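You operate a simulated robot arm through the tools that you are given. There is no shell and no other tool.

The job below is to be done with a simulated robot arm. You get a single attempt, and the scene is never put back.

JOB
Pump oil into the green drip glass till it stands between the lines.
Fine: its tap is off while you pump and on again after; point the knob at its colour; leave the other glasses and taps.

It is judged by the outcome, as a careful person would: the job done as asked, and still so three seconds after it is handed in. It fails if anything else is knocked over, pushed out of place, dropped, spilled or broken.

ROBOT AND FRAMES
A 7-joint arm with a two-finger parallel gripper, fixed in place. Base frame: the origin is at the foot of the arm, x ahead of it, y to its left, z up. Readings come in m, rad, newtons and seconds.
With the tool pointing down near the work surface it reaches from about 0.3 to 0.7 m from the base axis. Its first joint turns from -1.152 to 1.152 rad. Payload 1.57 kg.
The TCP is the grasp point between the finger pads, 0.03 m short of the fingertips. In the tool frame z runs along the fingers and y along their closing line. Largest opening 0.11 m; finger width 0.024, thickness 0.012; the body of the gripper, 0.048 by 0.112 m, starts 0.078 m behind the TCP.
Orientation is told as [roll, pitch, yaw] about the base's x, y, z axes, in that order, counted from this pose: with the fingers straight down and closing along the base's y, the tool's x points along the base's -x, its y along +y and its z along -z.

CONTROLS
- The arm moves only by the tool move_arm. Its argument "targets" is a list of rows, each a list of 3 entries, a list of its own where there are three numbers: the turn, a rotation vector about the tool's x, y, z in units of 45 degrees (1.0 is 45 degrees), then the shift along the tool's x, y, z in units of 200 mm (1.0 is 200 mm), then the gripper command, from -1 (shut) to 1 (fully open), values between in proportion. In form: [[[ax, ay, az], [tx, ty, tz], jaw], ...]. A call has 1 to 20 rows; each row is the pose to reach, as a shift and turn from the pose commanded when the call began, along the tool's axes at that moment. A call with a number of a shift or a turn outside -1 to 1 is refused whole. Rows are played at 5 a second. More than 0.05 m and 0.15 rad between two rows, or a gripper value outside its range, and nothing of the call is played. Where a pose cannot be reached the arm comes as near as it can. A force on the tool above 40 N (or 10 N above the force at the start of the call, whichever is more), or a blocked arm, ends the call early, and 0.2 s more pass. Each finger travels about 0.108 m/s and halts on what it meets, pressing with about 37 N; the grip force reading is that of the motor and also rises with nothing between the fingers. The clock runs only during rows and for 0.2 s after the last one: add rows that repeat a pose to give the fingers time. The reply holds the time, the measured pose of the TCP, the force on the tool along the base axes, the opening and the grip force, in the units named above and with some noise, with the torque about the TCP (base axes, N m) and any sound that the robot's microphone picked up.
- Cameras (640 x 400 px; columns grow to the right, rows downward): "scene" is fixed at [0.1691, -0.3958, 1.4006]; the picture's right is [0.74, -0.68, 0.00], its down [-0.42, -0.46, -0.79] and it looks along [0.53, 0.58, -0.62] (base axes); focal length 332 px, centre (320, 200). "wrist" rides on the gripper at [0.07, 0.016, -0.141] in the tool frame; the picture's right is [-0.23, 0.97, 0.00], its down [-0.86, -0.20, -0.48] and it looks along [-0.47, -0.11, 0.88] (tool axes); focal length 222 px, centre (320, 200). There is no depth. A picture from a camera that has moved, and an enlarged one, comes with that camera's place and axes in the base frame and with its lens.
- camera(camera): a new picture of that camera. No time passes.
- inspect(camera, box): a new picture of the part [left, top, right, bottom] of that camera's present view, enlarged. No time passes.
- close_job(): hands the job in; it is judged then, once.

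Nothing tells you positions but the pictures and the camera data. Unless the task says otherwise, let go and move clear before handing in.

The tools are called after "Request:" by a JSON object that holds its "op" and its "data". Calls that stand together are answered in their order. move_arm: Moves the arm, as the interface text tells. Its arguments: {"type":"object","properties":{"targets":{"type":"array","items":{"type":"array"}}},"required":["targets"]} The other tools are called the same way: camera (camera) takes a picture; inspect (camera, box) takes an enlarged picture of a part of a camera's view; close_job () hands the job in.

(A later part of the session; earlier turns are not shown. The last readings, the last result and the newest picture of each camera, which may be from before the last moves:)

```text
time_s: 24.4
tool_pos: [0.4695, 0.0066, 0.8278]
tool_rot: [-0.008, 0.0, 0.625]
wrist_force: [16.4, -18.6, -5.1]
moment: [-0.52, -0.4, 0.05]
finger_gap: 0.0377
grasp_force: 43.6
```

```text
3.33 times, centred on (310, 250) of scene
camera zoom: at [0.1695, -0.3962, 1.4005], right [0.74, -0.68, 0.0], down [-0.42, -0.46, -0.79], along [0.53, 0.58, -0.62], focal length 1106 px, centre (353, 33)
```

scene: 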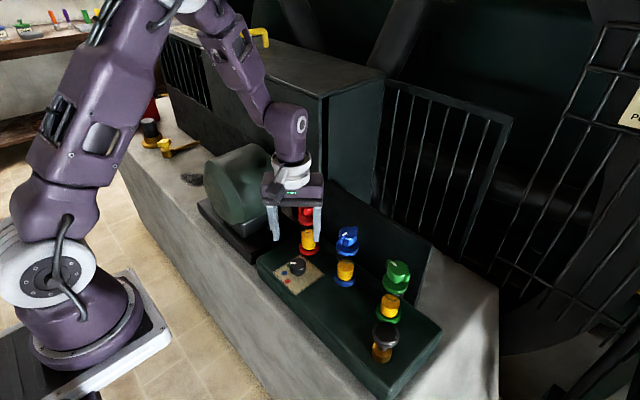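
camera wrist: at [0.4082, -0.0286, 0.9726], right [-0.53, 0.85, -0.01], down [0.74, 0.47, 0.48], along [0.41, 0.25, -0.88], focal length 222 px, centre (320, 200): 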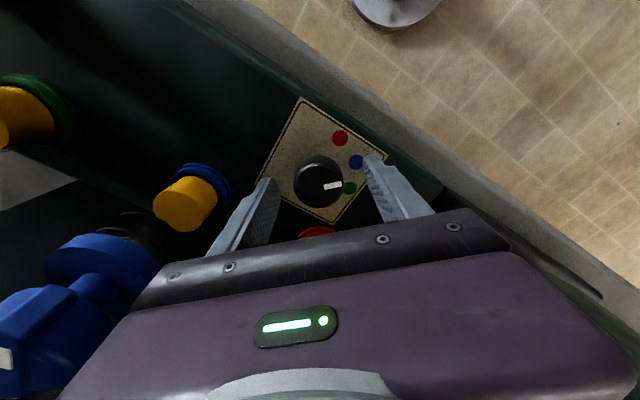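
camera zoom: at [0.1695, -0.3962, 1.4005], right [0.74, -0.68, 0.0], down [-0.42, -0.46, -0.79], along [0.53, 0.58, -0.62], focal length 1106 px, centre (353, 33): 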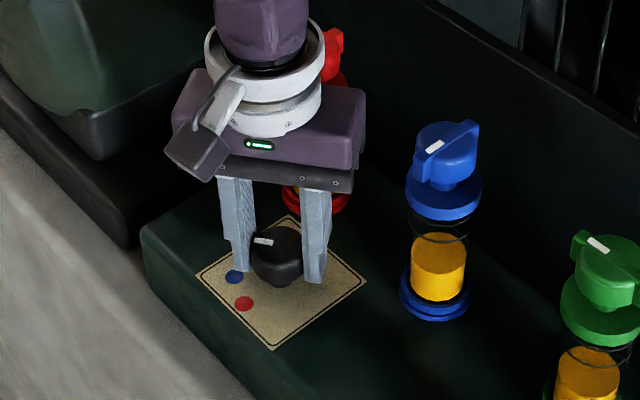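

Request:
{"op": "move_arm", "data": {"targets": [[[0, 0, 0.12], [0, 0, 0], -1], [[0, 0, 0.24], [0, 0, 0], -1], [[0, 0, 0.36], [0, 0, 0], -1], [[0, 0, 0.48], [0, 0, 0], -1], [[0, 0, 0.6], [0, 0, 0], -1], [[0, 0, 0.7], [0, 0, 0], -1], [[0, 0, 0.8], [0, 0, 0], -1], [[0, 0, 0.8], [0, 0, 0], -1]]}}

Request:
{"op": "inspect", "data": {"camera": "scene", "box": [250, 190, 370, 310]}}

Request:
{"op": "inspect", "data": {"camera": "wrist", "box": [240, 60, 440, 220]}}

```text
time_s: 25.1
tool_pos: [0.4697, 0.0063, 0.8291]
tool_rot: [-0.009, -0.002, 0.374]
wrist_force: [5.9, -4.0, -13.3]
moment: [-0.18, -0.02, -0.01]
finger_gap: 0.0376
grasp_force: 43.5
stopped in row 3: the force on the tool passed its limit at 41 N (the readings are from after the stop); the commanded pose is now the measured one
```

```text
3.33 times, centred on (310, 250) of scene
camera zoom: at [0.1694, -0.3959, 1.4006], right [0.74, -0.68, 0.0], down [-0.42, -0.46, -0.79], along [0.53, 0.58, -0.62], focal length 1106 px, centre (353, 33)
```

zoom: 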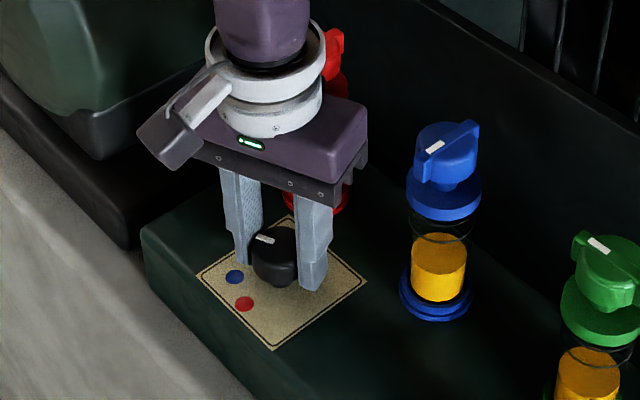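

```text
2.50 times, centred on (340, 140) of wrist
camera zoom: at [0.3982, -0.0021, 0.9698], right [-0.14, 0.99, -0.01], down [0.87, 0.13, 0.48], along [0.48, 0.06, -0.88], focal length 555 px, centre (270, 350)
```

zoom: 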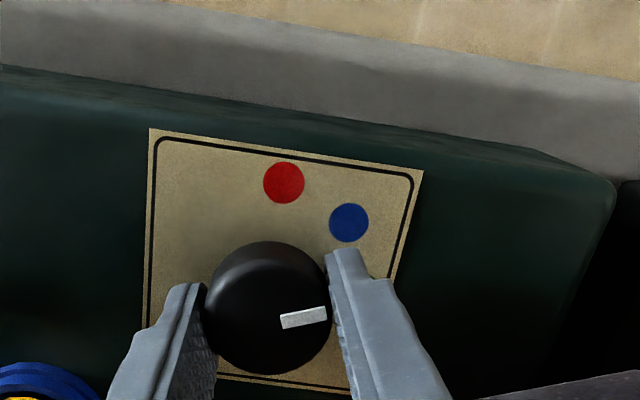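

Request:
{"op": "move_arm", "data": {"targets": [[[0, 0, 0.1], [0, 0, 0], -1], [[0, 0, 0.2], [0, 0, 0], -1], [[0, 0, 0.3], [0, 0, 0], -1], [[0, 0, 0.38], [0, 0, 0], -1], [[0, 0, 0.45], [0, 0, 0], -1], [[0, 0, 0.45], [0, 0, 0], -1]]}}

Request:
{"op": "inspect", "data": {"camera": "wrist", "box": [240, 60, 440, 220]}}

```text
time_s: 26.6
tool_pos: [0.4705, 0.0059, 0.8283]
tool_rot: [-0.009, -0.007, 0.02]
wrist_force: [9.3, -24.5, -5.6]
moment: [-0.54, 0.02, 0.0]
finger_gap: 0.0375
grasp_force: 43.7
```

```text
2.50 times, centred on (340, 140) of wrist
camera zoom: at [0.399, 0.0226, 0.9696], right [0.21, 0.98, -0.01], down [0.86, -0.18, 0.49], along [0.47, -0.11, -0.87], focal length 555 px, centre (270, 350)
```

zoom: 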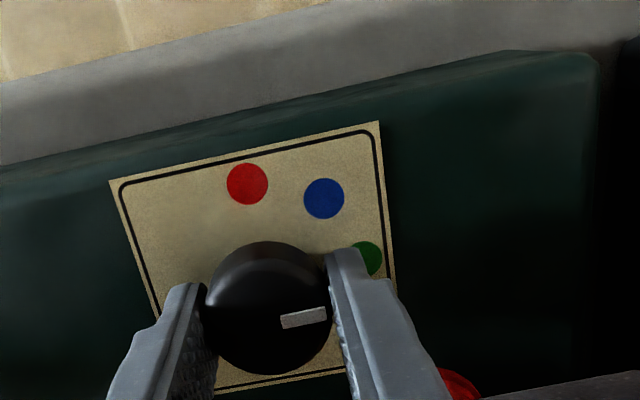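

The mark now points along +y, where the green dot is. I'll release, rise and verify.

Request:
{"op": "move_arm", "data": {"targets": [[[0, 0, 0], [0, 0, 0], 0.3], [[0, 0, 0], [0, 0, 0], 0.3], [[0, 0, 0], [0, 0, -0.15], 0.3], [[0, 0, 0], [0, 0, -0.35], 0.3], [[0, 0, 0], [0, 0, -0.55], 0.3], [[0, 0, 0], [0, 0, -0.75], 0.3], [[0, 0, 0], [0, 0, -0.95], 0.3], [[0, 0, 0], [0, 0, -0.95], 0.3]]}}

Request:
{"op": "inspect", "data": {"camera": "wrist", "box": [240, 60, 440, 220]}}

Request:
{"op": "inspect", "data": {"camera": "scene", "box": [265, 245, 325, 300]}}

Request:
{"op": "camera", "data": {"camera": "scene"}}

```text
time_s: 28.4
tool_pos: [0.4691, 0.0071, 1.0174]
tool_rot: [-0.008, -0.005, 0.021]
wrist_force: [0.6, 0.6, 0.8]
moment: [0.01, 0.0, 0.01]
finger_gap: 0.0715
grasp_force: 0.1
```

```text
2.50 times, centred on (340, 140) of wrist
camera zoom: at [0.3985, 0.024, 1.16], right [0.21, 0.98, -0.01], down [0.86, -0.18, 0.48], along [0.47, -0.11, -0.87], focal length 555 px, centre (270, 350)
```

zoom: 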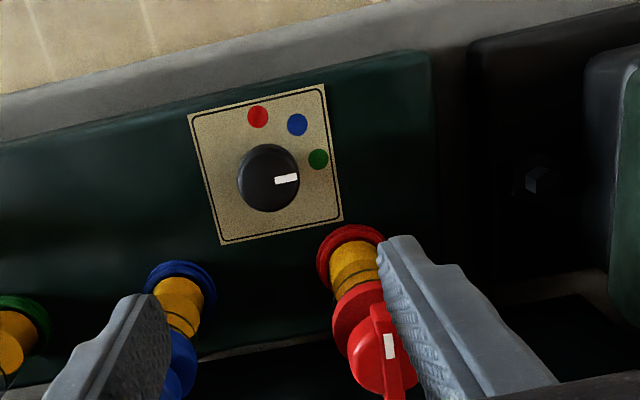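

```text
7.27 times, centred on (295, 272) of scene
camera zoom: at [0.1691, -0.3958, 1.4006], right [0.74, -0.68, 0.0], down [-0.42, -0.46, -0.79], along [0.53, 0.58, -0.62], focal length 2414 px, centre (502, -327)
```

zoom: 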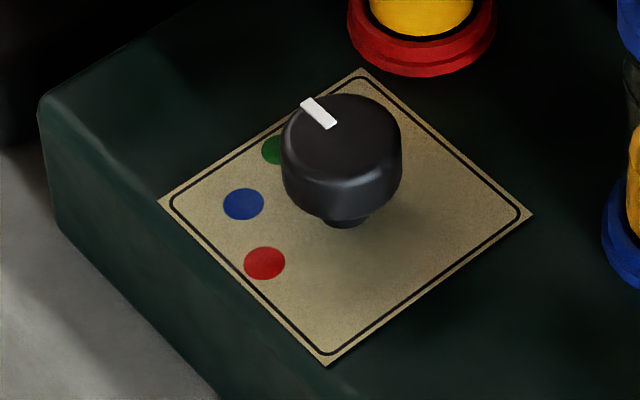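

```text
taken
```

scene: 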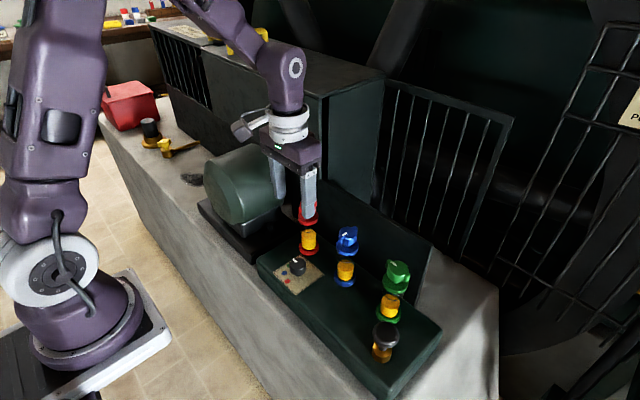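

The selector is on green. Now I'll go to the pump plunger at about (0.463, -0.2445), closing the fingers on the way.

Request:
{"op": "move_arm", "data": {"targets": [[[-0.01, 0.006, 0.027], [0.0, -0.2, 0], 0.3], [[-0.01, 0.006, 0.027], [0.0, -0.4, 0], -0.2], [[-0.01, 0.006, 0.027], [0.01, -0.6, 0], -0.6], [[-0.01, 0.006, 0.027], [0.02, -0.8, 0], -1], [[-0.01, 0.006, 0.027], [0.03, -1.0, 0], -1]]}}

Request:
{"op": "move_arm", "data": {"targets": [[[0, 0, 0], [0, -0.13, 0], -1], [[0, 0, 0], [0, -0.25, 0], -1], [[0, 0, 0], [0, -0.25, 0], -1]]}}

Request:
{"op": "camera", "data": {"camera": "wrist"}}

Request:
{"op": "inspect", "data": {"camera": "scene", "box": [340, 230, 460, 370]}}

```text
time_s: 29.6
tool_pos: [0.4676, -0.1941, 1.019]
tool_rot: [0.0, -0.003, 0.003]
wrist_force: [0.0, 0.7, 0.7]
moment: [0.02, 0.0, 0.0]
finger_gap: 0.0
grasp_force: 21.5
```

```text
time_s: 30.4
tool_pos: [0.467, -0.243, 1.0185]
tool_rot: [0.001, 0.0, 0.0]
wrist_force: [0.1, -0.7, -0.1]
moment: [0.0, 0.0, 0.01]
finger_gap: 0.0
grasp_force: 21.1
```

```text
taken
camera wrist: at [0.3977, -0.2257, 1.1604], right [0.23, 0.97, 0.0], down [0.85, -0.2, 0.48], along [0.47, -0.11, -0.88], focal length 222 px, centre (320, 200)
```

wrist: 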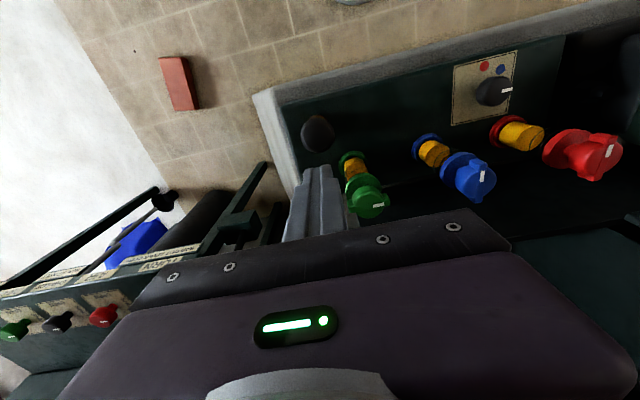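

```text
2.86 times, centred on (400, 300) of scene
camera zoom: at [0.1691, -0.3958, 1.4006], right [0.74, -0.68, 0.0], down [-0.42, -0.46, -0.79], along [0.53, 0.58, -0.62], focal length 948 px, centre (91, -86)
```

zoom: 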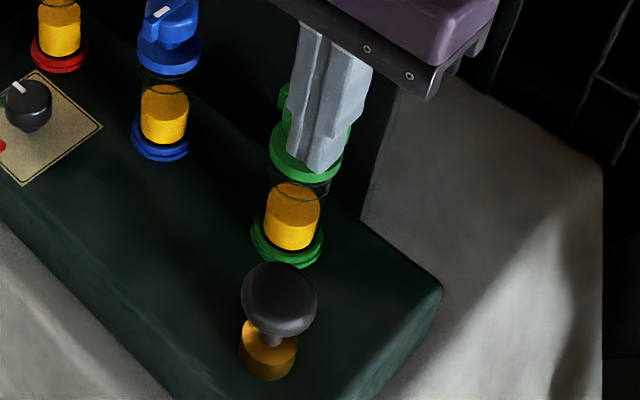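

Request:
{"op": "inspect", "data": {"camera": "wrist", "box": [280, 95, 400, 215]}}

Request:
{"op": "inspect", "data": {"camera": "scene", "box": [360, 310, 410, 370]}}

```text
3.33 times, centred on (340, 155) of wrist
camera zoom: at [0.3977, -0.2257, 1.1604], right [0.23, 0.97, 0.0], down [0.85, -0.2, 0.48], along [0.47, -0.11, -0.88], focal length 740 px, centre (253, 350)
```

zoom: 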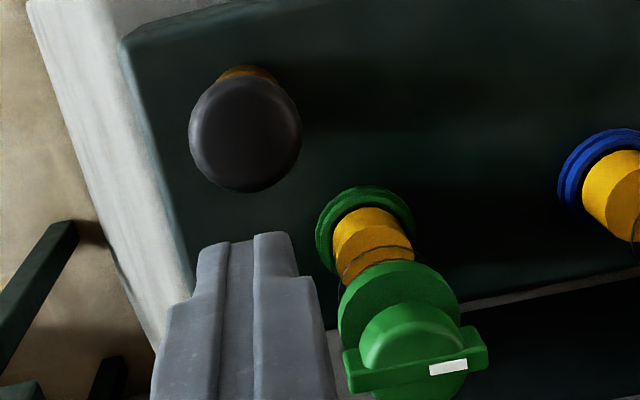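

```text
6.67 times, centred on (385, 340) of scene
camera zoom: at [0.1691, -0.3958, 1.4006], right [0.74, -0.68, 0.0], down [-0.42, -0.46, -0.79], along [0.53, 0.58, -0.62], focal length 2212 px, centre (-113, -733)
```

zoom: 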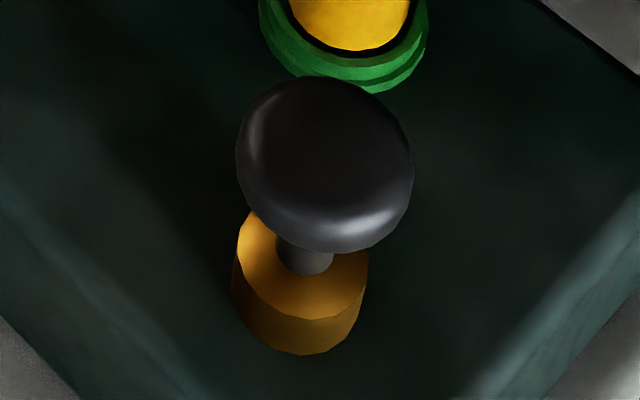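

Pump head centre is about (0.463, -0.244) with its top near 0.862. I'll come down over it with closed fingers and press a little to feel the stroke.

Request:
{"op": "move_arm", "data": {"targets": [[[0, 0, 0], [0.02, -0.005, 0.2], -1], [[0, 0, 0], [0.02, -0.005, 0.4], -1], [[0, 0, 0], [0.02, -0.005, 0.55], -1], [[0, 0, 0], [0.02, -0.005, 0.6], -1], [[0, 0, 0], [0.02, -0.005, 0.63], -1], [[0, 0, 0], [0.02, -0.005, 0.66], -1], [[0, 0, 0], [0.02, -0.005, 0.69], -1], [[0, 0, 0], [0.02, -0.005, 0.69], -1]]}}

Request:
{"op": "inspect", "data": {"camera": "scene", "box": [340, 230, 460, 370]}}

```text
time_s: 32.1
tool_pos: [0.462, -0.2441, 0.8808]
tool_rot: [-0.001, -0.003, 0.0]
wrist_force: [1.0, -0.1, 2.5]
moment: [0.0, -0.02, 0.02]
finger_gap: 0.0
grasp_force: 21.2
```

```text
2.86 times, centred on (400, 300) of scene
camera zoom: at [0.1691, -0.3958, 1.4006], right [0.74, -0.68, 0.0], down [-0.42, -0.46, -0.79], along [0.53, 0.58, -0.62], focal length 948 px, centre (91, -86)
```

zoom: 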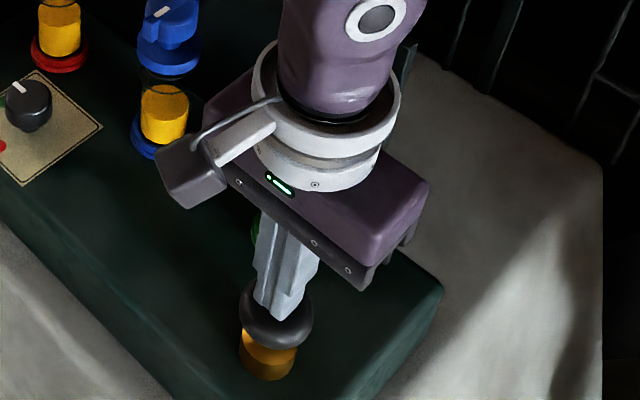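

The plunger gives with about 2.5 N. I'll continue pressing in small steps to find the bottom of the stroke.

Request:
{"op": "move_arm", "data": {"targets": [[[0, 0, 0], [0, 0, 0.03], -1], [[0, 0, 0], [0, 0, 0.06], -1], [[0, 0, 0], [0, 0, 0.08], -1], [[0, 0, 0], [0, 0, 0.08], -1]]}}

Request:
{"op": "inspect", "data": {"camera": "scene", "box": [340, 230, 460, 370]}}

```text
time_s: 32.9
tool_pos: [0.4621, -0.2429, 0.8708]
tool_rot: [-0.002, -0.002, 0.001]
wrist_force: [-5.8, 4.7, 23.1]
moment: [0.14, 0.18, 0.0]
finger_gap: 0.0
grasp_force: 21.5
stopped in row 3: the force on the tool passed its limit at 48 N (the readings are from after the stop); the commanded pose is now the measured one
```

```text
2.86 times, centred on (400, 300) of scene
camera zoom: at [0.1686, -0.3955, 1.4008], right [0.74, -0.68, 0.0], down [-0.42, -0.46, -0.79], along [0.53, 0.58, -0.62], focal length 948 px, centre (91, -86)
```

zoom: 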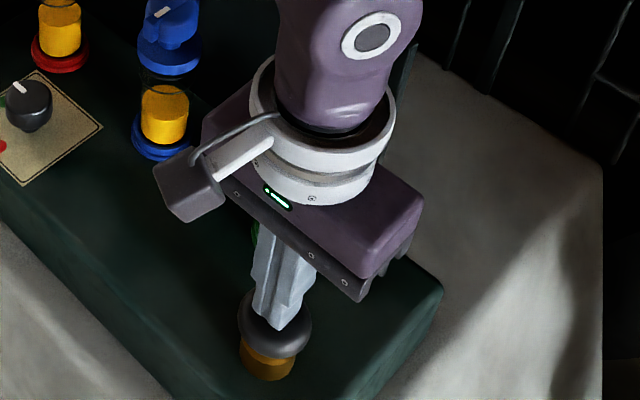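

That's the bottom, about a 20 mm stroke. I'll rise to see whether it springs back and how much the oil rose.

Request:
{"op": "move_arm", "data": {"targets": [[[0, 0, 0], [0, 0, -0.05], -1], [[0, 0, 0], [0, 0, -0.15], -1], [[0, 0, 0], [0, 0, -0.35], -1], [[0, 0, 0], [0, 0, -0.55], -1], [[0, 0, 0], [0, 0, -0.75], -1], [[0, 0, 0], [0, 0, -0.75], -1]]}}

Request:
{"op": "inspect", "data": {"camera": "scene", "box": [340, 230, 460, 370]}}

Request:
{"op": "inspect", "data": {"camera": "scene", "box": [360, 270, 420, 350]}}

Request:
{"op": "inspect", "data": {"camera": "wrist", "box": [280, 95, 400, 215]}}

```text
time_s: 34.3
tool_pos: [0.463, -0.2447, 1.0203]
tool_rot: [-0.002, -0.003, 0.0]
wrist_force: [-0.2, 0.0, -0.7]
moment: [-0.05, -0.01, -0.01]
finger_gap: 0.0
grasp_force: 21.3
```

```text
2.86 times, centred on (400, 300) of scene
camera zoom: at [0.1691, -0.3958, 1.4006], right [0.74, -0.68, 0.0], down [-0.42, -0.46, -0.79], along [0.53, 0.58, -0.62], focal length 948 px, centre (91, -86)
```

zoom: 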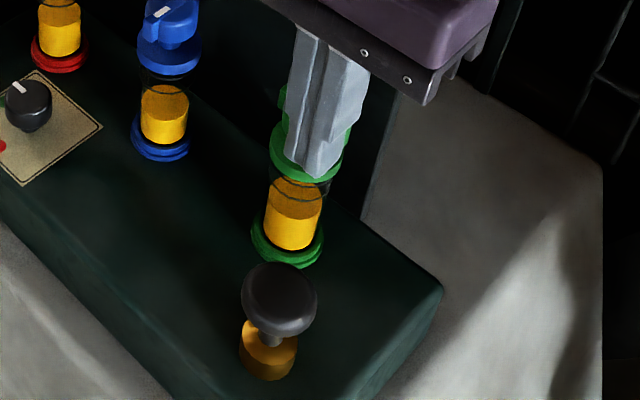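

```text
5.00 times, centred on (390, 310) of scene
camera zoom: at [0.1691, -0.3958, 1.4006], right [0.74, -0.68, 0.0], down [-0.42, -0.46, -0.79], along [0.53, 0.58, -0.62], focal length 1659 px, centre (-30, -350)
```

zoom: 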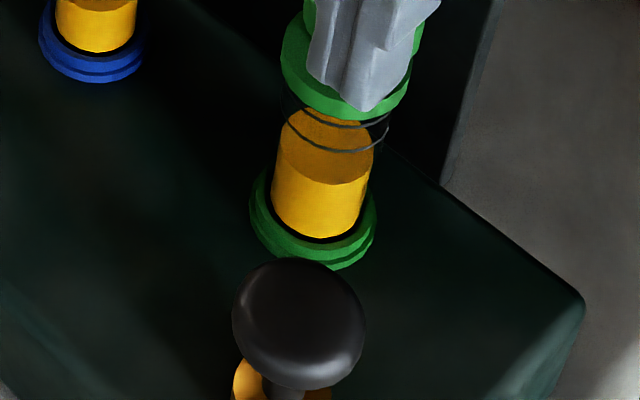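

```text
3.33 times, centred on (340, 155) of wrist
camera zoom: at [0.3932, -0.2268, 1.1623], right [0.23, 0.97, 0.0], down [0.85, -0.2, 0.48], along [0.47, -0.11, -0.88], focal length 740 px, centre (253, 350)
```

zoom: 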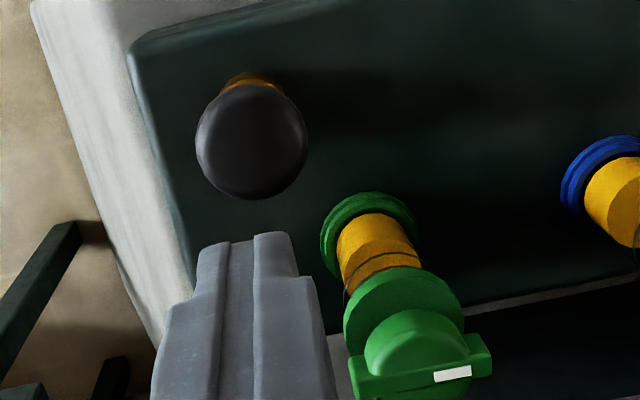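

The plunger springs back and one full stroke raised the oil about a quarter of the way to the lower ring. I'll give it two more strokes, then check.

Request:
{"op": "move_arm", "data": {"targets": [[[0, 0, 0], [0, 0, 0.24], -1], [[0, 0, 0], [0, 0, 0.48], -1], [[0, 0, 0], [0, 0, 0.6], -1], [[0, 0, 0], [0, 0, 0.67], -1], [[0, 0, 0], [0, 0, 0.735], -1], [[0, 0, 0], [0, 0, 0.735], -1], [[0, 0, 0], [0, 0, 0.67], -1], [[0, 0, 0], [0, 0, 0.57], -1], [[0, 0, 0], [0, 0, 0.57], -1], [[0, 0, 0], [0, 0, 0.67], -1], [[0, 0, 0], [0, 0, 0.735], -1], [[0, 0, 0], [0, 0, 0.735], -1], [[0, 0, 0], [0, 0, 0.6], -1], [[0, 0, 0], [0, 0, 0.4], -1], [[0, 0, 0], [0, 0, 0.2], -1], [[0, 0, 0], [0, 0, 0.0], -1], [[0, 0, 0], [0, 0, 0.0], -1]]}}

Request:
{"op": "inspect", "data": {"camera": "scene", "box": [360, 270, 420, 350]}}

Request:
{"op": "inspect", "data": {"camera": "wrist", "box": [330, 140, 380, 190]}}

```text
time_s: 37.9
tool_pos: [0.4618, -0.245, 1.0204]
tool_rot: [-0.001, -0.001, -0.001]
wrist_force: [-0.8, 0.3, 0.2]
moment: [-0.01, 0.01, 0.02]
finger_gap: 0.0001
grasp_force: 21.6
```

```text
5.00 times, centred on (390, 310) of scene
camera zoom: at [0.1691, -0.3958, 1.4006], right [0.74, -0.68, 0.0], down [-0.42, -0.46, -0.79], along [0.53, 0.58, -0.62], focal length 1659 px, centre (-30, -350)
```

zoom: 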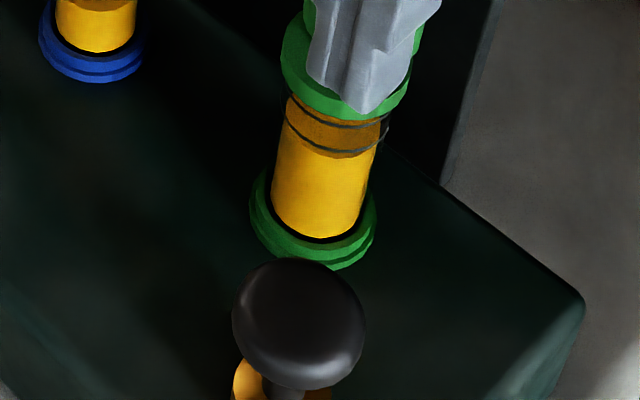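

```text
8.00 times, centred on (355, 165) of wrist
camera zoom: at [0.392, -0.2276, 1.1632], right [0.23, 0.97, 0.0], down [0.85, -0.2, 0.48], along [0.47, -0.11, -0.88], focal length 1777 px, centre (40, 480)
```

zoom: 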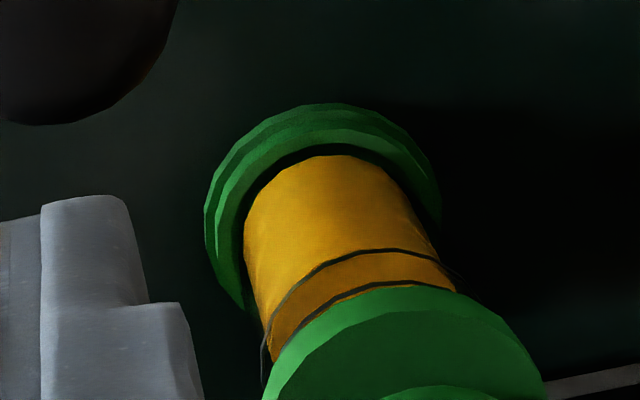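

The oil is now just under the lower ring, each stroke adding roughly 8 mm against a 13 mm band. One more full stroke, then I'll check before any partial one.

Request:
{"op": "move_arm", "data": {"targets": [[[0, 0, 0], [0, 0, 0.24], -1], [[0, 0, 0], [0, 0, 0.48], -1], [[0, 0, 0], [0, 0, 0.6], -1], [[0, 0, 0], [0, 0, 0.67], -1], [[0, 0, 0], [0, 0, 0.735], -1], [[0, 0, 0], [0, 0, 0.735], -1], [[0, 0, 0], [0, 0, 0.6], -1], [[0, 0, 0], [0, 0, 0.4], -1], [[0, 0, 0], [0, 0, 0.2], -1], [[0, 0, 0], [0, 0, 0.0], -1], [[0, 0, 0], [0, 0, 0.0], -1]]}}

Request:
{"op": "inspect", "data": {"camera": "scene", "box": [360, 270, 420, 350]}}

Request:
{"op": "inspect", "data": {"camera": "scene", "box": [375, 285, 405, 325]}}

Request:
{"op": "inspect", "data": {"camera": "wrist", "box": [330, 140, 380, 190]}}

```text
time_s: 40.3
tool_pos: [0.4636, -0.2445, 1.0213]
tool_rot: [-0.001, -0.001, -0.001]
wrist_force: [-0.6, -0.6, 0.0]
moment: [0.01, 0.04, 0.01]
finger_gap: 0.0
grasp_force: 20.7
```

```text
5.00 times, centred on (390, 310) of scene
camera zoom: at [0.1691, -0.3958, 1.4006], right [0.74, -0.68, 0.0], down [-0.42, -0.46, -0.79], along [0.53, 0.58, -0.62], focal length 1659 px, centre (-30, -350)
```

zoom: 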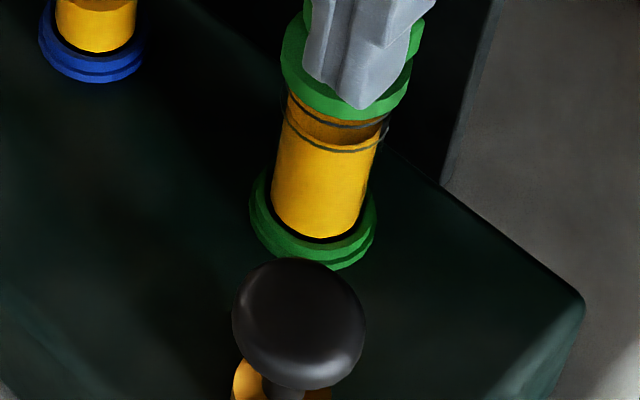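

```text
10.00 times, centred on (390, 305) of scene
camera zoom: at [0.1691, -0.3958, 1.4006], right [0.74, -0.68, 0.0], down [-0.42, -0.46, -0.79], along [0.53, 0.58, -0.62], focal length 3319 px, centre (-380, -850)
```

zoom: 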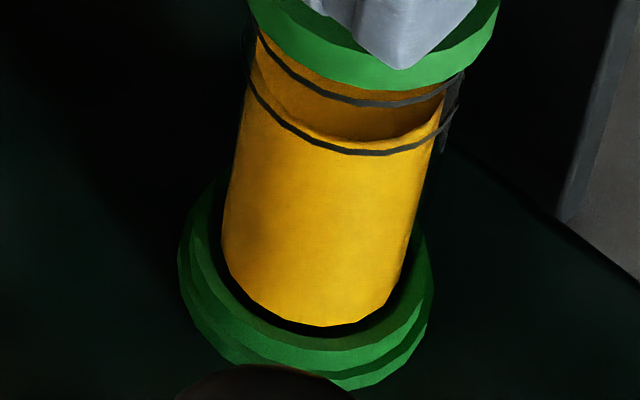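

```text
8.00 times, centred on (355, 165) of wrist
camera zoom: at [0.393, -0.2256, 1.1624], right [0.23, 0.97, 0.0], down [0.85, -0.2, 0.48], along [0.47, -0.11, -0.88], focal length 1777 px, centre (40, 480)
```

zoom: 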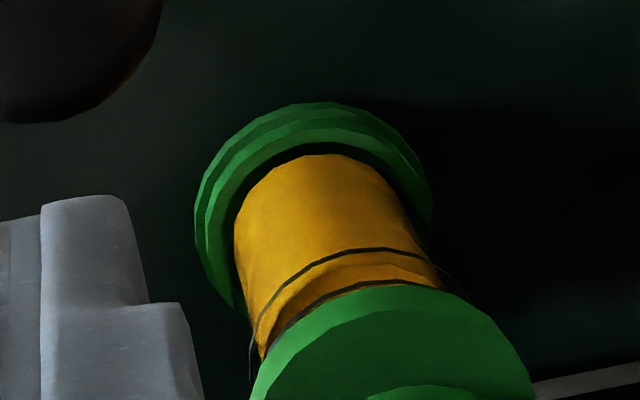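

The oil is now just above the lower ring, about 1 mm into the 13–14 mm band. A partial stroke of about three quarters should put it near the middle.

Request:
{"op": "move_arm", "data": {"targets": [[[0, 0, 0], [0, 0, 0.24], -1], [[0, 0, 0], [0, 0, 0.48], -1], [[0, 0, 0], [0, 0, 0.6], -1], [[0, 0, 0], [0, 0, 0.67], -1], [[0, 0, 0], [0, 0, 0.713], -1], [[0, 0, 0], [0, 0, 0.713], -1], [[0, 0, 0], [0, 0, 0.6], -1], [[0, 0, 0], [0, 0, 0.4], -1], [[0, 0, 0], [0, 0, 0.2], -1], [[0, 0, 0], [0, 0, 0.0], -1], [[0, 0, 0], [0, 0, 0.0], -1]]}}

Request:
{"op": "inspect", "data": {"camera": "scene", "box": [375, 285, 405, 325]}}

Request:
{"op": "inspect", "data": {"camera": "wrist", "box": [330, 140, 380, 190]}}

```text
time_s: 42.7
tool_pos: [0.4615, -0.244, 1.0169]
tool_rot: [-0.002, -0.003, 0.0]
wrist_force: [0.1, 0.4, -0.2]
moment: [0.0, -0.03, 0.0]
finger_gap: 0.0001
grasp_force: 21.2
```

```text
10.00 times, centred on (390, 305) of scene
camera zoom: at [0.1691, -0.3958, 1.4006], right [0.74, -0.68, 0.0], down [-0.42, -0.46, -0.79], along [0.53, 0.58, -0.62], focal length 3319 px, centre (-380, -850)
```

zoom: 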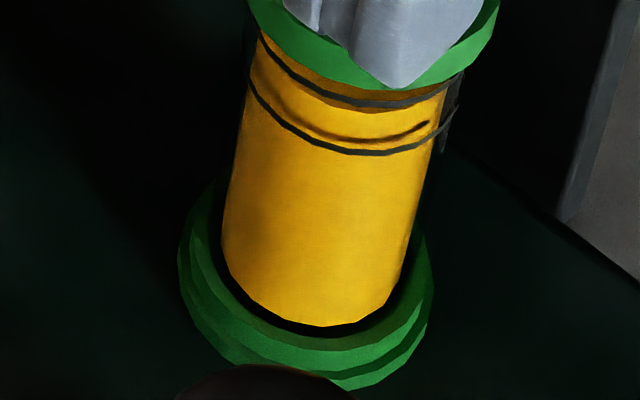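

```text
8.00 times, centred on (355, 165) of wrist
camera zoom: at [0.3925, -0.226, 1.1589], right [0.23, 0.97, 0.0], down [0.85, -0.2, 0.48], along [0.47, -0.11, -0.88], focal length 1777 px, centre (40, 480)
```

zoom: 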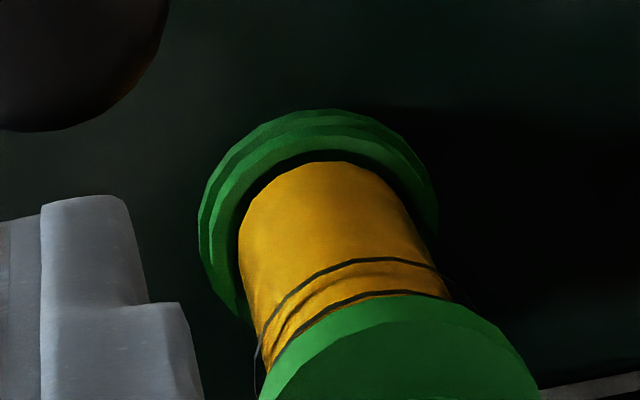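

Request:
{"op": "inspect", "data": {"camera": "scene", "box": [382, 288, 402, 304]}}

Request:
{"op": "inspect", "data": {"camera": "wrist", "box": [350, 165, 375, 185]}}

```text
16.00 times, centred on (392, 296) of scene
camera zoom: at [0.1691, -0.3958, 1.4006], right [0.74, -0.68, 0.0], down [-0.42, -0.46, -0.79], along [0.53, 0.58, -0.62], focal length 5310 px, centre (-832, -1336)
```

zoom: 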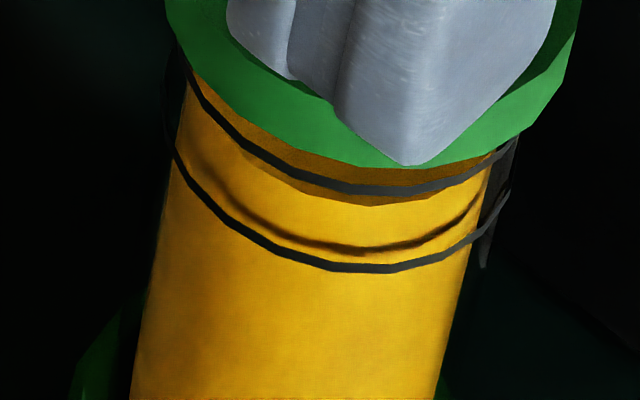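

```text
16.00 times, centred on (362, 175) of wrist
camera zoom: at [0.3925, -0.226, 1.1589], right [0.23, 0.97, 0.0], down [0.85, -0.2, 0.48], along [0.47, -0.11, -0.88], focal length 3554 px, centre (-360, 600)
```

zoom: 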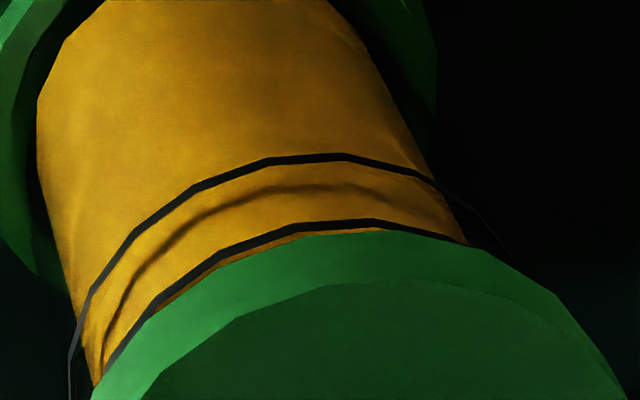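

The oil stands about two thirds up the band between the lines. Now I'll go back over the green tap, turning the wrist to -90° to grip it across and turn it on again.

Request:
{"op": "move_arm", "data": {"targets": [[[0, 0, 0.1667], [-0.06, 0.04, -0.2], -0.5], [[0, 0, 0.3333], [-0.12, 0.08, -0.2], 0.0], [[0, 0, 0.5], [-0.18, 0.12, -0.2], 0.1], [[0, 0, 0.6667], [-0.24, 0.16, -0.2], 0.1], [[0, 0, 0.8333], [-0.32, 0.2, -0.2], 0.1], [[0, 0, 1.0], [-0.385, 0.223, -0.2], 0.1], [[0, 0, 1.0], [-0.385, 0.223, -0.2], 0.1]]}}

Request:
{"op": "move_arm", "data": {"targets": [[[0, 0, 0.1667], [0, 0, 0], 0.1], [[0, 0, 0.3333], [0, 0, 0], 0.1], [[0, 0, 0.5], [0, 0, 0], 0.1], [[0, 0, 0.6667], [0, 0, 0], 0.1], [[0, 0, 0.8333], [0, 0, 0], 0.1], [[0, 0, 1.0], [0, 0, 0], 0.1], [[0, 0, 1.0], [0, 0, 0], 0.1]]}}

Request:
{"op": "inspect", "data": {"camera": "wrist", "box": [240, 80, 420, 220]}}

Request:
{"op": "inspect", "data": {"camera": "scene", "box": [340, 210, 460, 370]}}

```text
time_s: 44.3
tool_pos: [0.5401, -0.2008, 1.0587]
tool_rot: [0.0, -0.002, -0.786]
wrist_force: [0.2, -0.6, -0.3]
moment: [0.02, 0.04, 0.0]
finger_gap: 0.0605
grasp_force: 0.1
```

```text
time_s: 45.9
tool_pos: [0.5378, -0.2007, 1.06]
tool_rot: [0.001, -0.002, -1.572]
wrist_force: [-0.3, 0.2, 0.8]
moment: [-0.02, 0.0, -0.01]
finger_gap: 0.0606
grasp_force: 0.1
```

```text
2.86 times, centred on (330, 150) of wrist
camera zoom: at [0.5556, -0.1289, 1.2016], right [0.97, -0.23, 0.0], down [-0.2, -0.85, 0.48], along [-0.11, -0.47, -0.88], focal length 635 px, centre (291, 343)
```

zoom: 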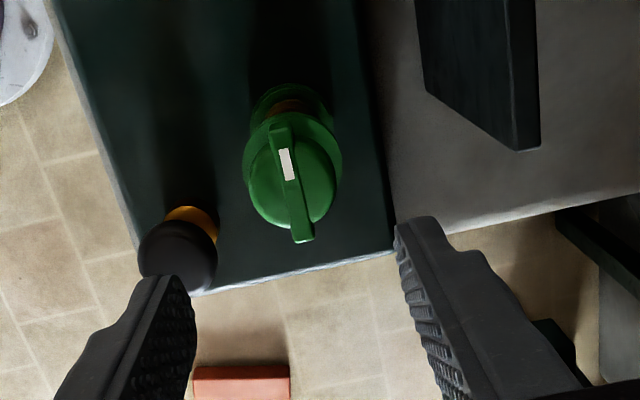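

```text
2.50 times, centred on (400, 290) of scene
camera zoom: at [0.1691, -0.3958, 1.4006], right [0.74, -0.68, 0.0], down [-0.42, -0.46, -0.79], along [0.53, 0.58, -0.62], focal length 830 px, centre (120, -25)
```

zoom: 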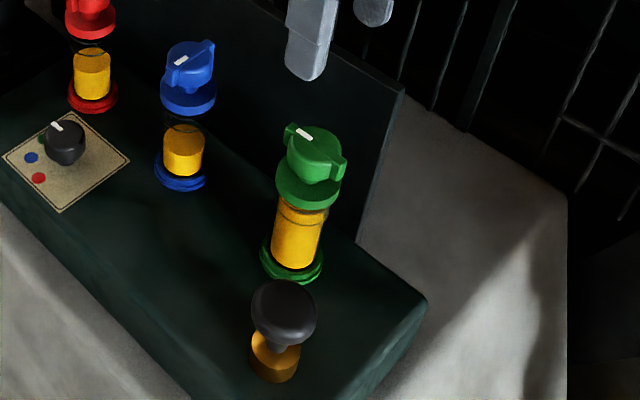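

Request:
{"op": "move_arm", "data": {"targets": [[[0, 0, 0], [0.006, 0.01, 0.2], 0.1], [[0, 0, 0], [0.006, 0.01, 0.4], 0.1], [[0, 0, 0], [0.006, 0.01, 0.52], 0.1], [[0, 0, 0], [0.006, 0.01, 0.6], 0.1], [[0, 0, 0], [0.006, 0.01, 0.6], -1], [[0, 0, 0], [0.006, 0.01, 0.6], -1], [[0, 0, 0], [0.006, 0.01, 0.6], -1]]}}

Request:
{"op": "inspect", "data": {"camera": "wrist", "box": [240, 80, 420, 220]}}

```text
time_s: 47.5
tool_pos: [0.5401, -0.2008, 0.9399]
tool_rot: [-0.002, -0.001, -1.572]
wrist_force: [-16.0, 0.7, 0.6]
moment: [0.07, 0.42, 0.02]
finger_gap: 0.0377
grasp_force: 44.0
```

```text
2.86 times, centred on (330, 150) of wrist
camera zoom: at [0.5568, -0.129, 1.081], right [0.97, -0.23, 0.0], down [-0.2, -0.85, 0.48], along [-0.11, -0.47, -0.88], focal length 635 px, centre (291, 343)
```

zoom: 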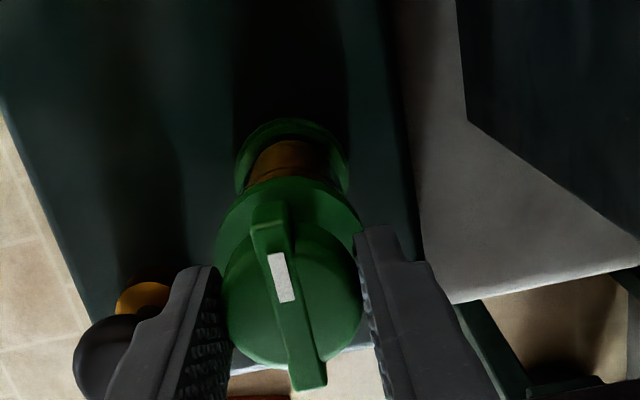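

Gripped. I'll turn it back counter-clockwise.

Request:
{"op": "move_arm", "data": {"targets": [[[0, 0, -0.12], [0, 0, 0], -1], [[0, 0, -0.24], [0, 0, 0], -1], [[0, 0, -0.36], [0, 0, 0], -1], [[0, 0, -0.48], [0, 0, 0], -1], [[0, 0, -0.6], [0, 0, 0], -1], [[0, 0, -0.72], [0, 0, 0], -1], [[0, 0, -0.84], [0, 0, 0], -1], [[0, 0, -0.84], [0, 0, 0], -1]]}}

Request:
{"op": "inspect", "data": {"camera": "wrist", "box": [240, 80, 420, 220]}}

```text
time_s: 49.3
tool_pos: [0.5395, -0.2006, 0.9386]
tool_rot: [-0.004, -0.002, -0.911]
wrist_force: [-26.0, -22.4, -20.7]
moment: [-0.2, 0.75, -0.01]
finger_gap: 0.0375
grasp_force: 43.2
```

```text
2.86 times, centred on (330, 150) of wrist
camera zoom: at [0.5105, -0.1333, 1.0811], right [0.91, 0.42, 0.0], down [0.37, -0.8, 0.48], along [0.2, -0.44, -0.88], focal length 635 px, centre (291, 343)
```

zoom: 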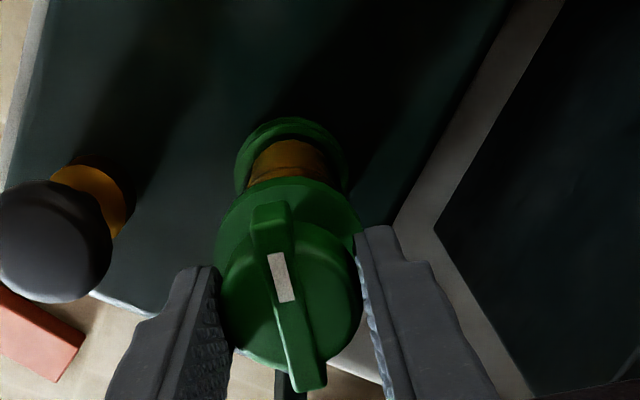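

Request:
{"op": "move_arm", "data": {"targets": [[[0, 0, -0.1], [0, 0, -0.005], -1], [[0, 0, -0.22], [0, 0, -0.005], -1], [[0, 0, -0.34], [0, 0, -0.005], -1], [[0, 0, -0.46], [0, 0, -0.005], -1], [[0, 0, -0.58], [0, 0, -0.005], -1], [[0, 0, -0.7], [0, 0, -0.005], -1], [[0, 0, -0.82], [0, 0, -0.005], -1], [[0, 0, -0.94], [0, 0, -0.005], -1], [[0, 0, -0.94], [0, 0, -0.005], -1]]}}

Request:
{"op": "inspect", "data": {"camera": "wrist", "box": [240, 80, 420, 220]}}

```text
time_s: 50.2
tool_pos: [0.5401, -0.2, 0.9398]
tool_rot: [-0.004, 0.0, -0.627]
wrist_force: [-0.8, -4.7, -4.9]
moment: [-0.25, -0.15, 0.01]
finger_gap: 0.0375
grasp_force: 43.3
stopped in row 4: the force on the tool passed its limit at 51 N (the readings are from after the stop); the commanded pose is now the measured one
```

```text
2.86 times, centred on (330, 150) of wrist
camera zoom: at [0.4935, -0.1442, 1.0811], right [0.76, 0.66, 0.0], down [0.58, -0.66, 0.48], along [0.31, -0.36, -0.88], focal length 635 px, centre (291, 343)
```

zoom: 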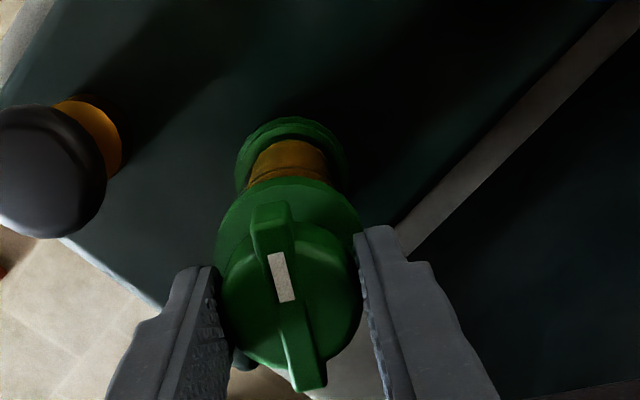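

Force is relieved and the tap is following the gripper without slipping. I'll continue to 0° yaw.

Request:
{"op": "move_arm", "data": {"targets": [[[0, 0, -0.12], [0, 0, 0], -1], [[0, 0, -0.24], [0, 0, 0], -1], [[0, 0, -0.36], [0, 0, 0], -1], [[0, 0, -0.48], [0, 0, 0], -1], [[0, 0, -0.6], [0, 0, 0], -1], [[0, 0, -0.7], [0, 0, 0], -1], [[0, 0, -0.8], [0, 0, 0], -1], [[0, 0, -0.8], [0, 0, 0], -1]]}}

Request:
{"op": "inspect", "data": {"camera": "wrist", "box": [240, 80, 420, 220]}}

```text
time_s: 52.0
tool_pos: [0.5398, -0.1995, 0.9386]
tool_rot: [-0.001, 0.0, 0.002]
wrist_force: [3.9, -8.5, -12.8]
moment: [-0.15, 0.03, -0.15]
finger_gap: 0.0374
grasp_force: 44.0
```

```text
2.86 times, centred on (330, 150) of wrist
camera zoom: at [0.4707, -0.1823, 1.0814], right [0.22, 0.97, 0.0], down [0.86, -0.2, 0.48], along [0.46, -0.11, -0.88], focal length 635 px, centre (291, 343)
```

zoom: 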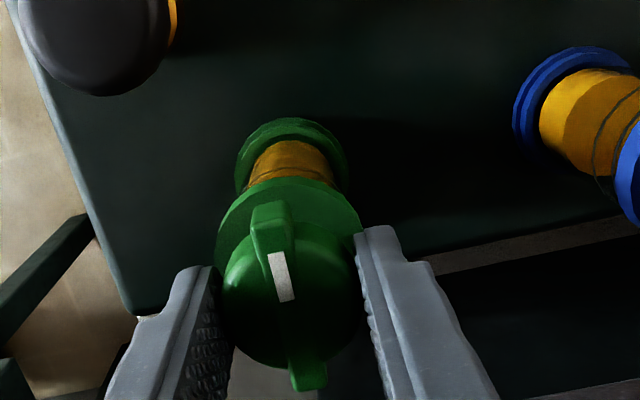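

The stop is felt at 0°, so the tap is back on. I'll release, rise, and check the level.

Request:
{"op": "move_arm", "data": {"targets": [[[0, 0, 0], [0, 0, 0], 0.1], [[0, 0, 0], [0, 0, 0], 0.1], [[0, 0, 0], [0, 0, -0.1], 0.1], [[0, 0, 0], [0, 0, -0.3], 0.1], [[0, 0, 0], [0, 0, -0.5], 0.1], [[0, 0, 0], [0, 0, -0.7], 0.1], [[0, 0, 0], [0, 0, -0.9], 0.1], [[0, 0, 0], [0, 0, -0.9], 0.1]]}}

Request:
{"op": "inspect", "data": {"camera": "scene", "box": [340, 230, 440, 370]}}

Request:
{"op": "inspect", "data": {"camera": "scene", "box": [382, 288, 402, 304]}}

Request:
{"op": "camera", "data": {"camera": "scene"}}

```text
time_s: 53.8
tool_pos: [0.5438, -0.1968, 1.1178]
tool_rot: [-0.002, 0.001, 0.003]
wrist_force: [0.5, 0.4, 0.8]
moment: [-0.02, 0.0, 0.03]
finger_gap: 0.0605
grasp_force: 0.1
```

```text
2.86 times, centred on (390, 300) of scene
camera zoom: at [0.1691, -0.3958, 1.4006], right [0.74, -0.68, 0.0], down [-0.42, -0.46, -0.79], along [0.53, 0.58, -0.62], focal length 948 px, centre (120, -86)
```

zoom: 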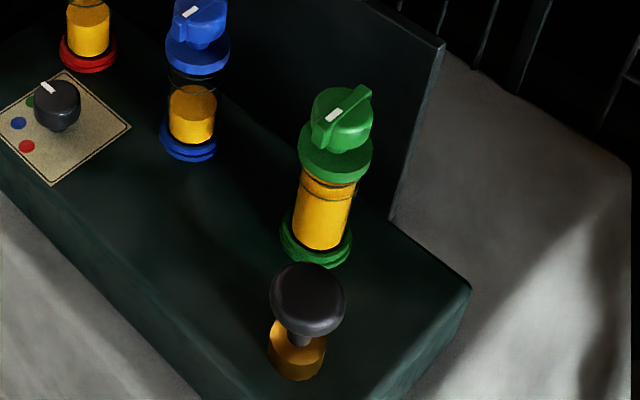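

```text
16.00 times, centred on (392, 296) of scene
camera zoom: at [0.1691, -0.3958, 1.4006], right [0.74, -0.68, 0.0], down [-0.42, -0.46, -0.79], along [0.53, 0.58, -0.62], focal length 5310 px, centre (-832, -1336)
```

zoom: 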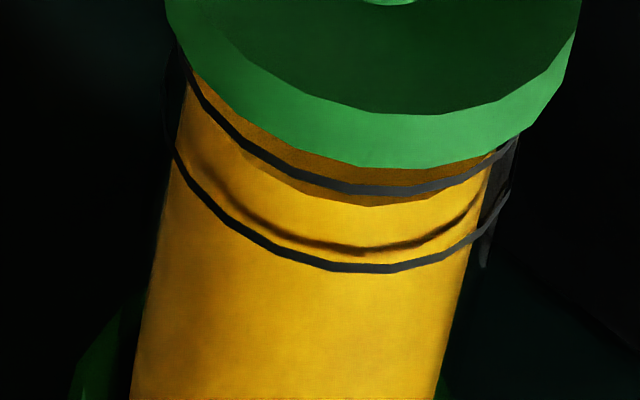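

```text
taken
```

scene: 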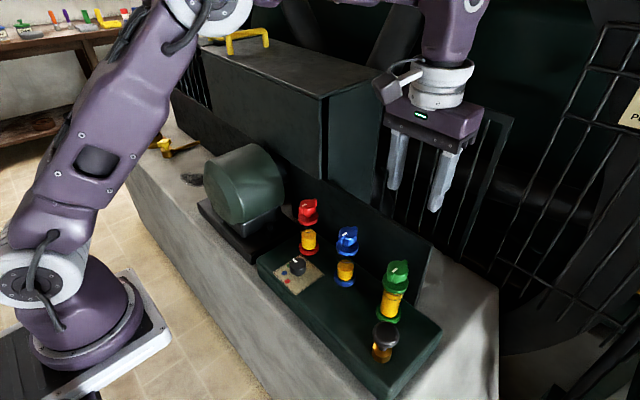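

The tap mark is back at its original place and the level is holding. For certainty I'll take the side view again as before.

Request:
{"op": "move_arm", "data": {"targets": [[[0, 0, 0], [0.22, 0.09, 0], 0.1], [[0, 0, 0], [0.44, 0.18, 0], 0.1], [[0, 0, 0], [0.6, 0.25, 0], 0.1], [[0, -0.1667, 0], [0.72, 0.3, 0.1], 0.1], [[0, -0.3333, 0], [0.72, 0.3, 0.2], 0.1], [[0, -0.5, 0], [0.72, 0.3, 0.3], 0.1], [[0, -0.6667, 0], [0.72, 0.3, 0.4], 0.1], [[0, -0.8, 0], [0.72, 0.3, 0.5], 0.1], [[0, -0.92, 0], [0.72, 0.3, 0.6], 0.1], [[0, -0.92, 0], [0.72, 0.3, 0.6], 0.1]]}}

Request:
{"op": "camera", "data": {"camera": "wrist"}}

Request:
{"op": "inspect", "data": {"camera": "wrist", "box": [240, 95, 310, 205]}}

Request:
{"op": "inspect", "data": {"camera": "wrist", "box": [250, 120, 300, 170]}}

Request:
{"op": "inspect", "data": {"camera": "scene", "box": [340, 230, 440, 370]}}

```text
time_s: 56.0
tool_pos: [0.3952, -0.1393, 0.9977]
tool_rot: [-0.001, -0.722, 0.001]
wrist_force: [-0.2, -0.6, -0.3]
moment: [0.02, -0.01, 0.02]
finger_gap: 0.0605
grasp_force: 0.0
out of reach, approached as far as the arm can: row 8, 9
```

```text
taken
camera wrist: at [0.2499, -0.1224, 1.059], right [0.17, 0.97, 0.15], down [0.33, -0.2, 0.92], along [0.93, -0.11, -0.35], focal length 222 px, centre (320, 200)
```

wrist: 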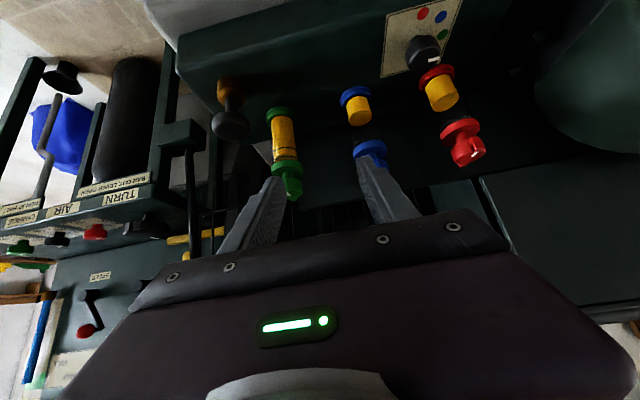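

```text
3.64 times, centred on (275, 150) of wrist
camera zoom: at [0.2499, -0.1224, 1.059], right [0.17, 0.97, 0.15], down [0.33, -0.2, 0.92], along [0.93, -0.11, -0.35], focal length 808 px, centre (484, 382)
```

zoom: 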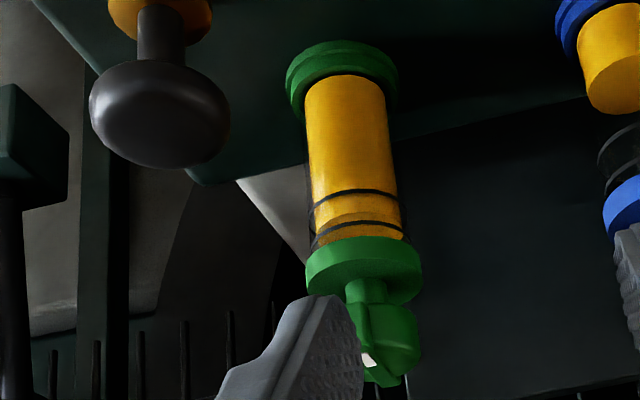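

```text
8.00 times, centred on (275, 145) of wrist
camera zoom: at [0.2499, -0.1224, 1.059], right [0.17, 0.97, 0.15], down [0.33, -0.2, 0.92], along [0.93, -0.11, -0.35], focal length 1777 px, centre (680, 640)
```

zoom: 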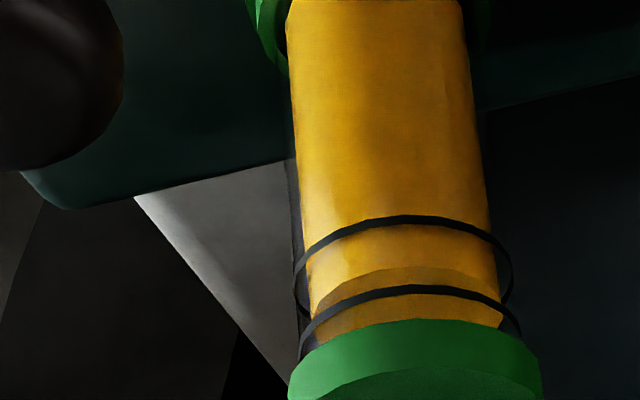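

```text
2.86 times, centred on (390, 300) of scene
camera zoom: at [0.1691, -0.3958, 1.4006], right [0.74, -0.68, 0.0], down [-0.42, -0.46, -0.79], along [0.53, 0.58, -0.62], focal length 948 px, centre (120, -86)
```

zoom: 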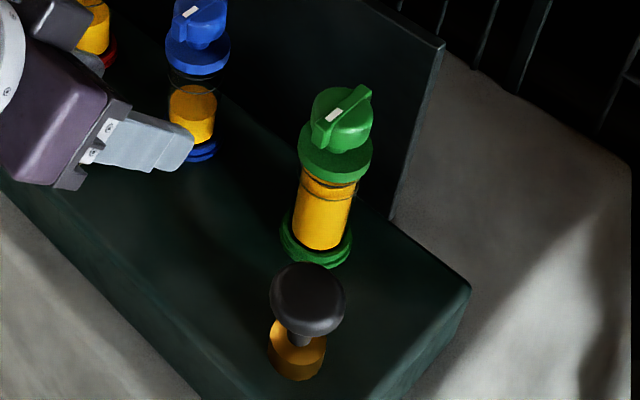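

The side view confirms it: the oil surface sits about 60% of the way between the lower and upper lines, with the tap on and the selector on green. I'll pull the arm up clear, do a last check, and hand in.

Request:
{"op": "move_arm", "data": {"targets": [[[0, 0.15, 0], [0.0, 0, -0.15], 0.1], [[0, 0.3, 0], [0.0, 0, -0.35], 0.1], [[0, 0.45, 0], [-0.1, 0, -0.5], 0.1], [[0, 0.6, 0], [-0.25, 0, -0.6], 0.1], [[0, 0.75, 0], [-0.4, 0, -0.7], 0.1], [[0, 0.9, 0], [-0.5, 0, -0.8], 0.1], [[0, 0.9, 0], [-0.5, 0, -0.8], 0.1]]}}

Request:
{"op": "camera", "data": {"camera": "scene"}}

Request:
{"op": "inspect", "data": {"camera": "scene", "box": [240, 190, 450, 370]}}

Request:
{"op": "inspect", "data": {"camera": "scene", "box": [382, 288, 402, 304]}}

```text
time_s: 57.6
tool_pos: [0.3663, -0.1396, 1.1867]
tool_rot: [-0.004, -0.015, 0.001]
wrist_force: [-0.5, -1.1, 0.2]
moment: [0.01, 0.02, 0.01]
finger_gap: 0.0602
grasp_force: 0.1
```

```text
taken
```

scene: 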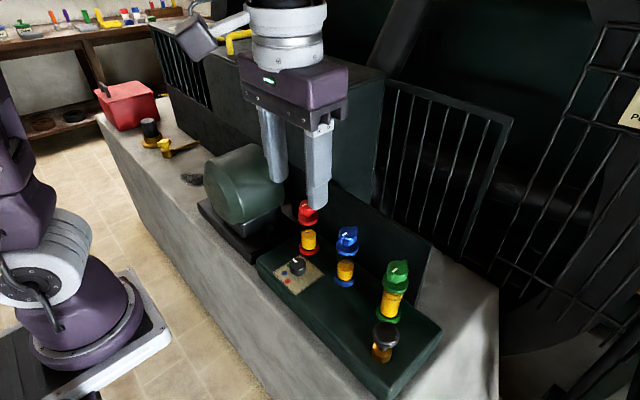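

```text
2.22 times, centred on (345, 280) of scene
camera zoom: at [0.1691, -0.3958, 1.4006], right [0.74, -0.68, 0.0], down [-0.42, -0.46, -0.79], along [0.53, 0.58, -0.62], focal length 738 px, centre (264, 22)
```

zoom: 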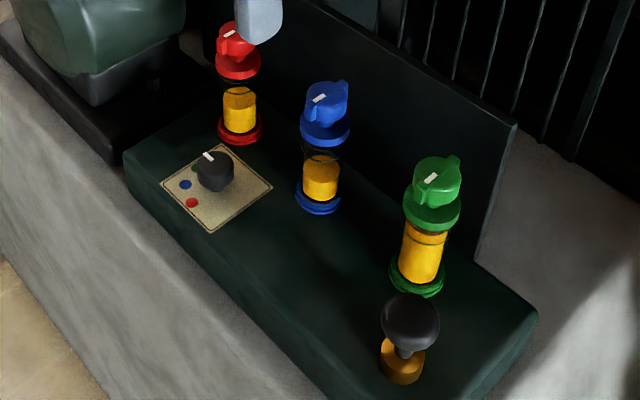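

```text
16.00 times, centred on (392, 296) of scene
camera zoom: at [0.1691, -0.3958, 1.4006], right [0.74, -0.68, 0.0], down [-0.42, -0.46, -0.79], along [0.53, 0.58, -0.62], focal length 5310 px, centre (-832, -1336)
```

zoom: 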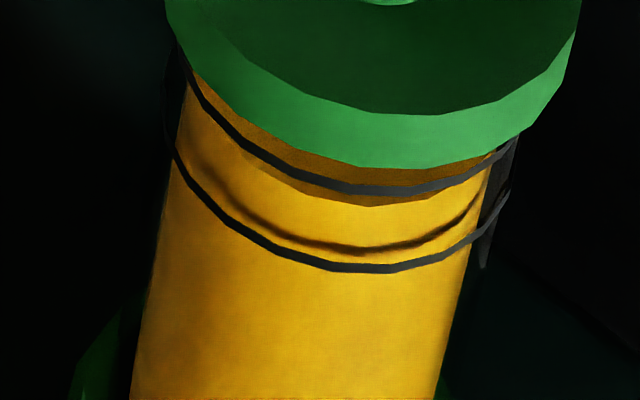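

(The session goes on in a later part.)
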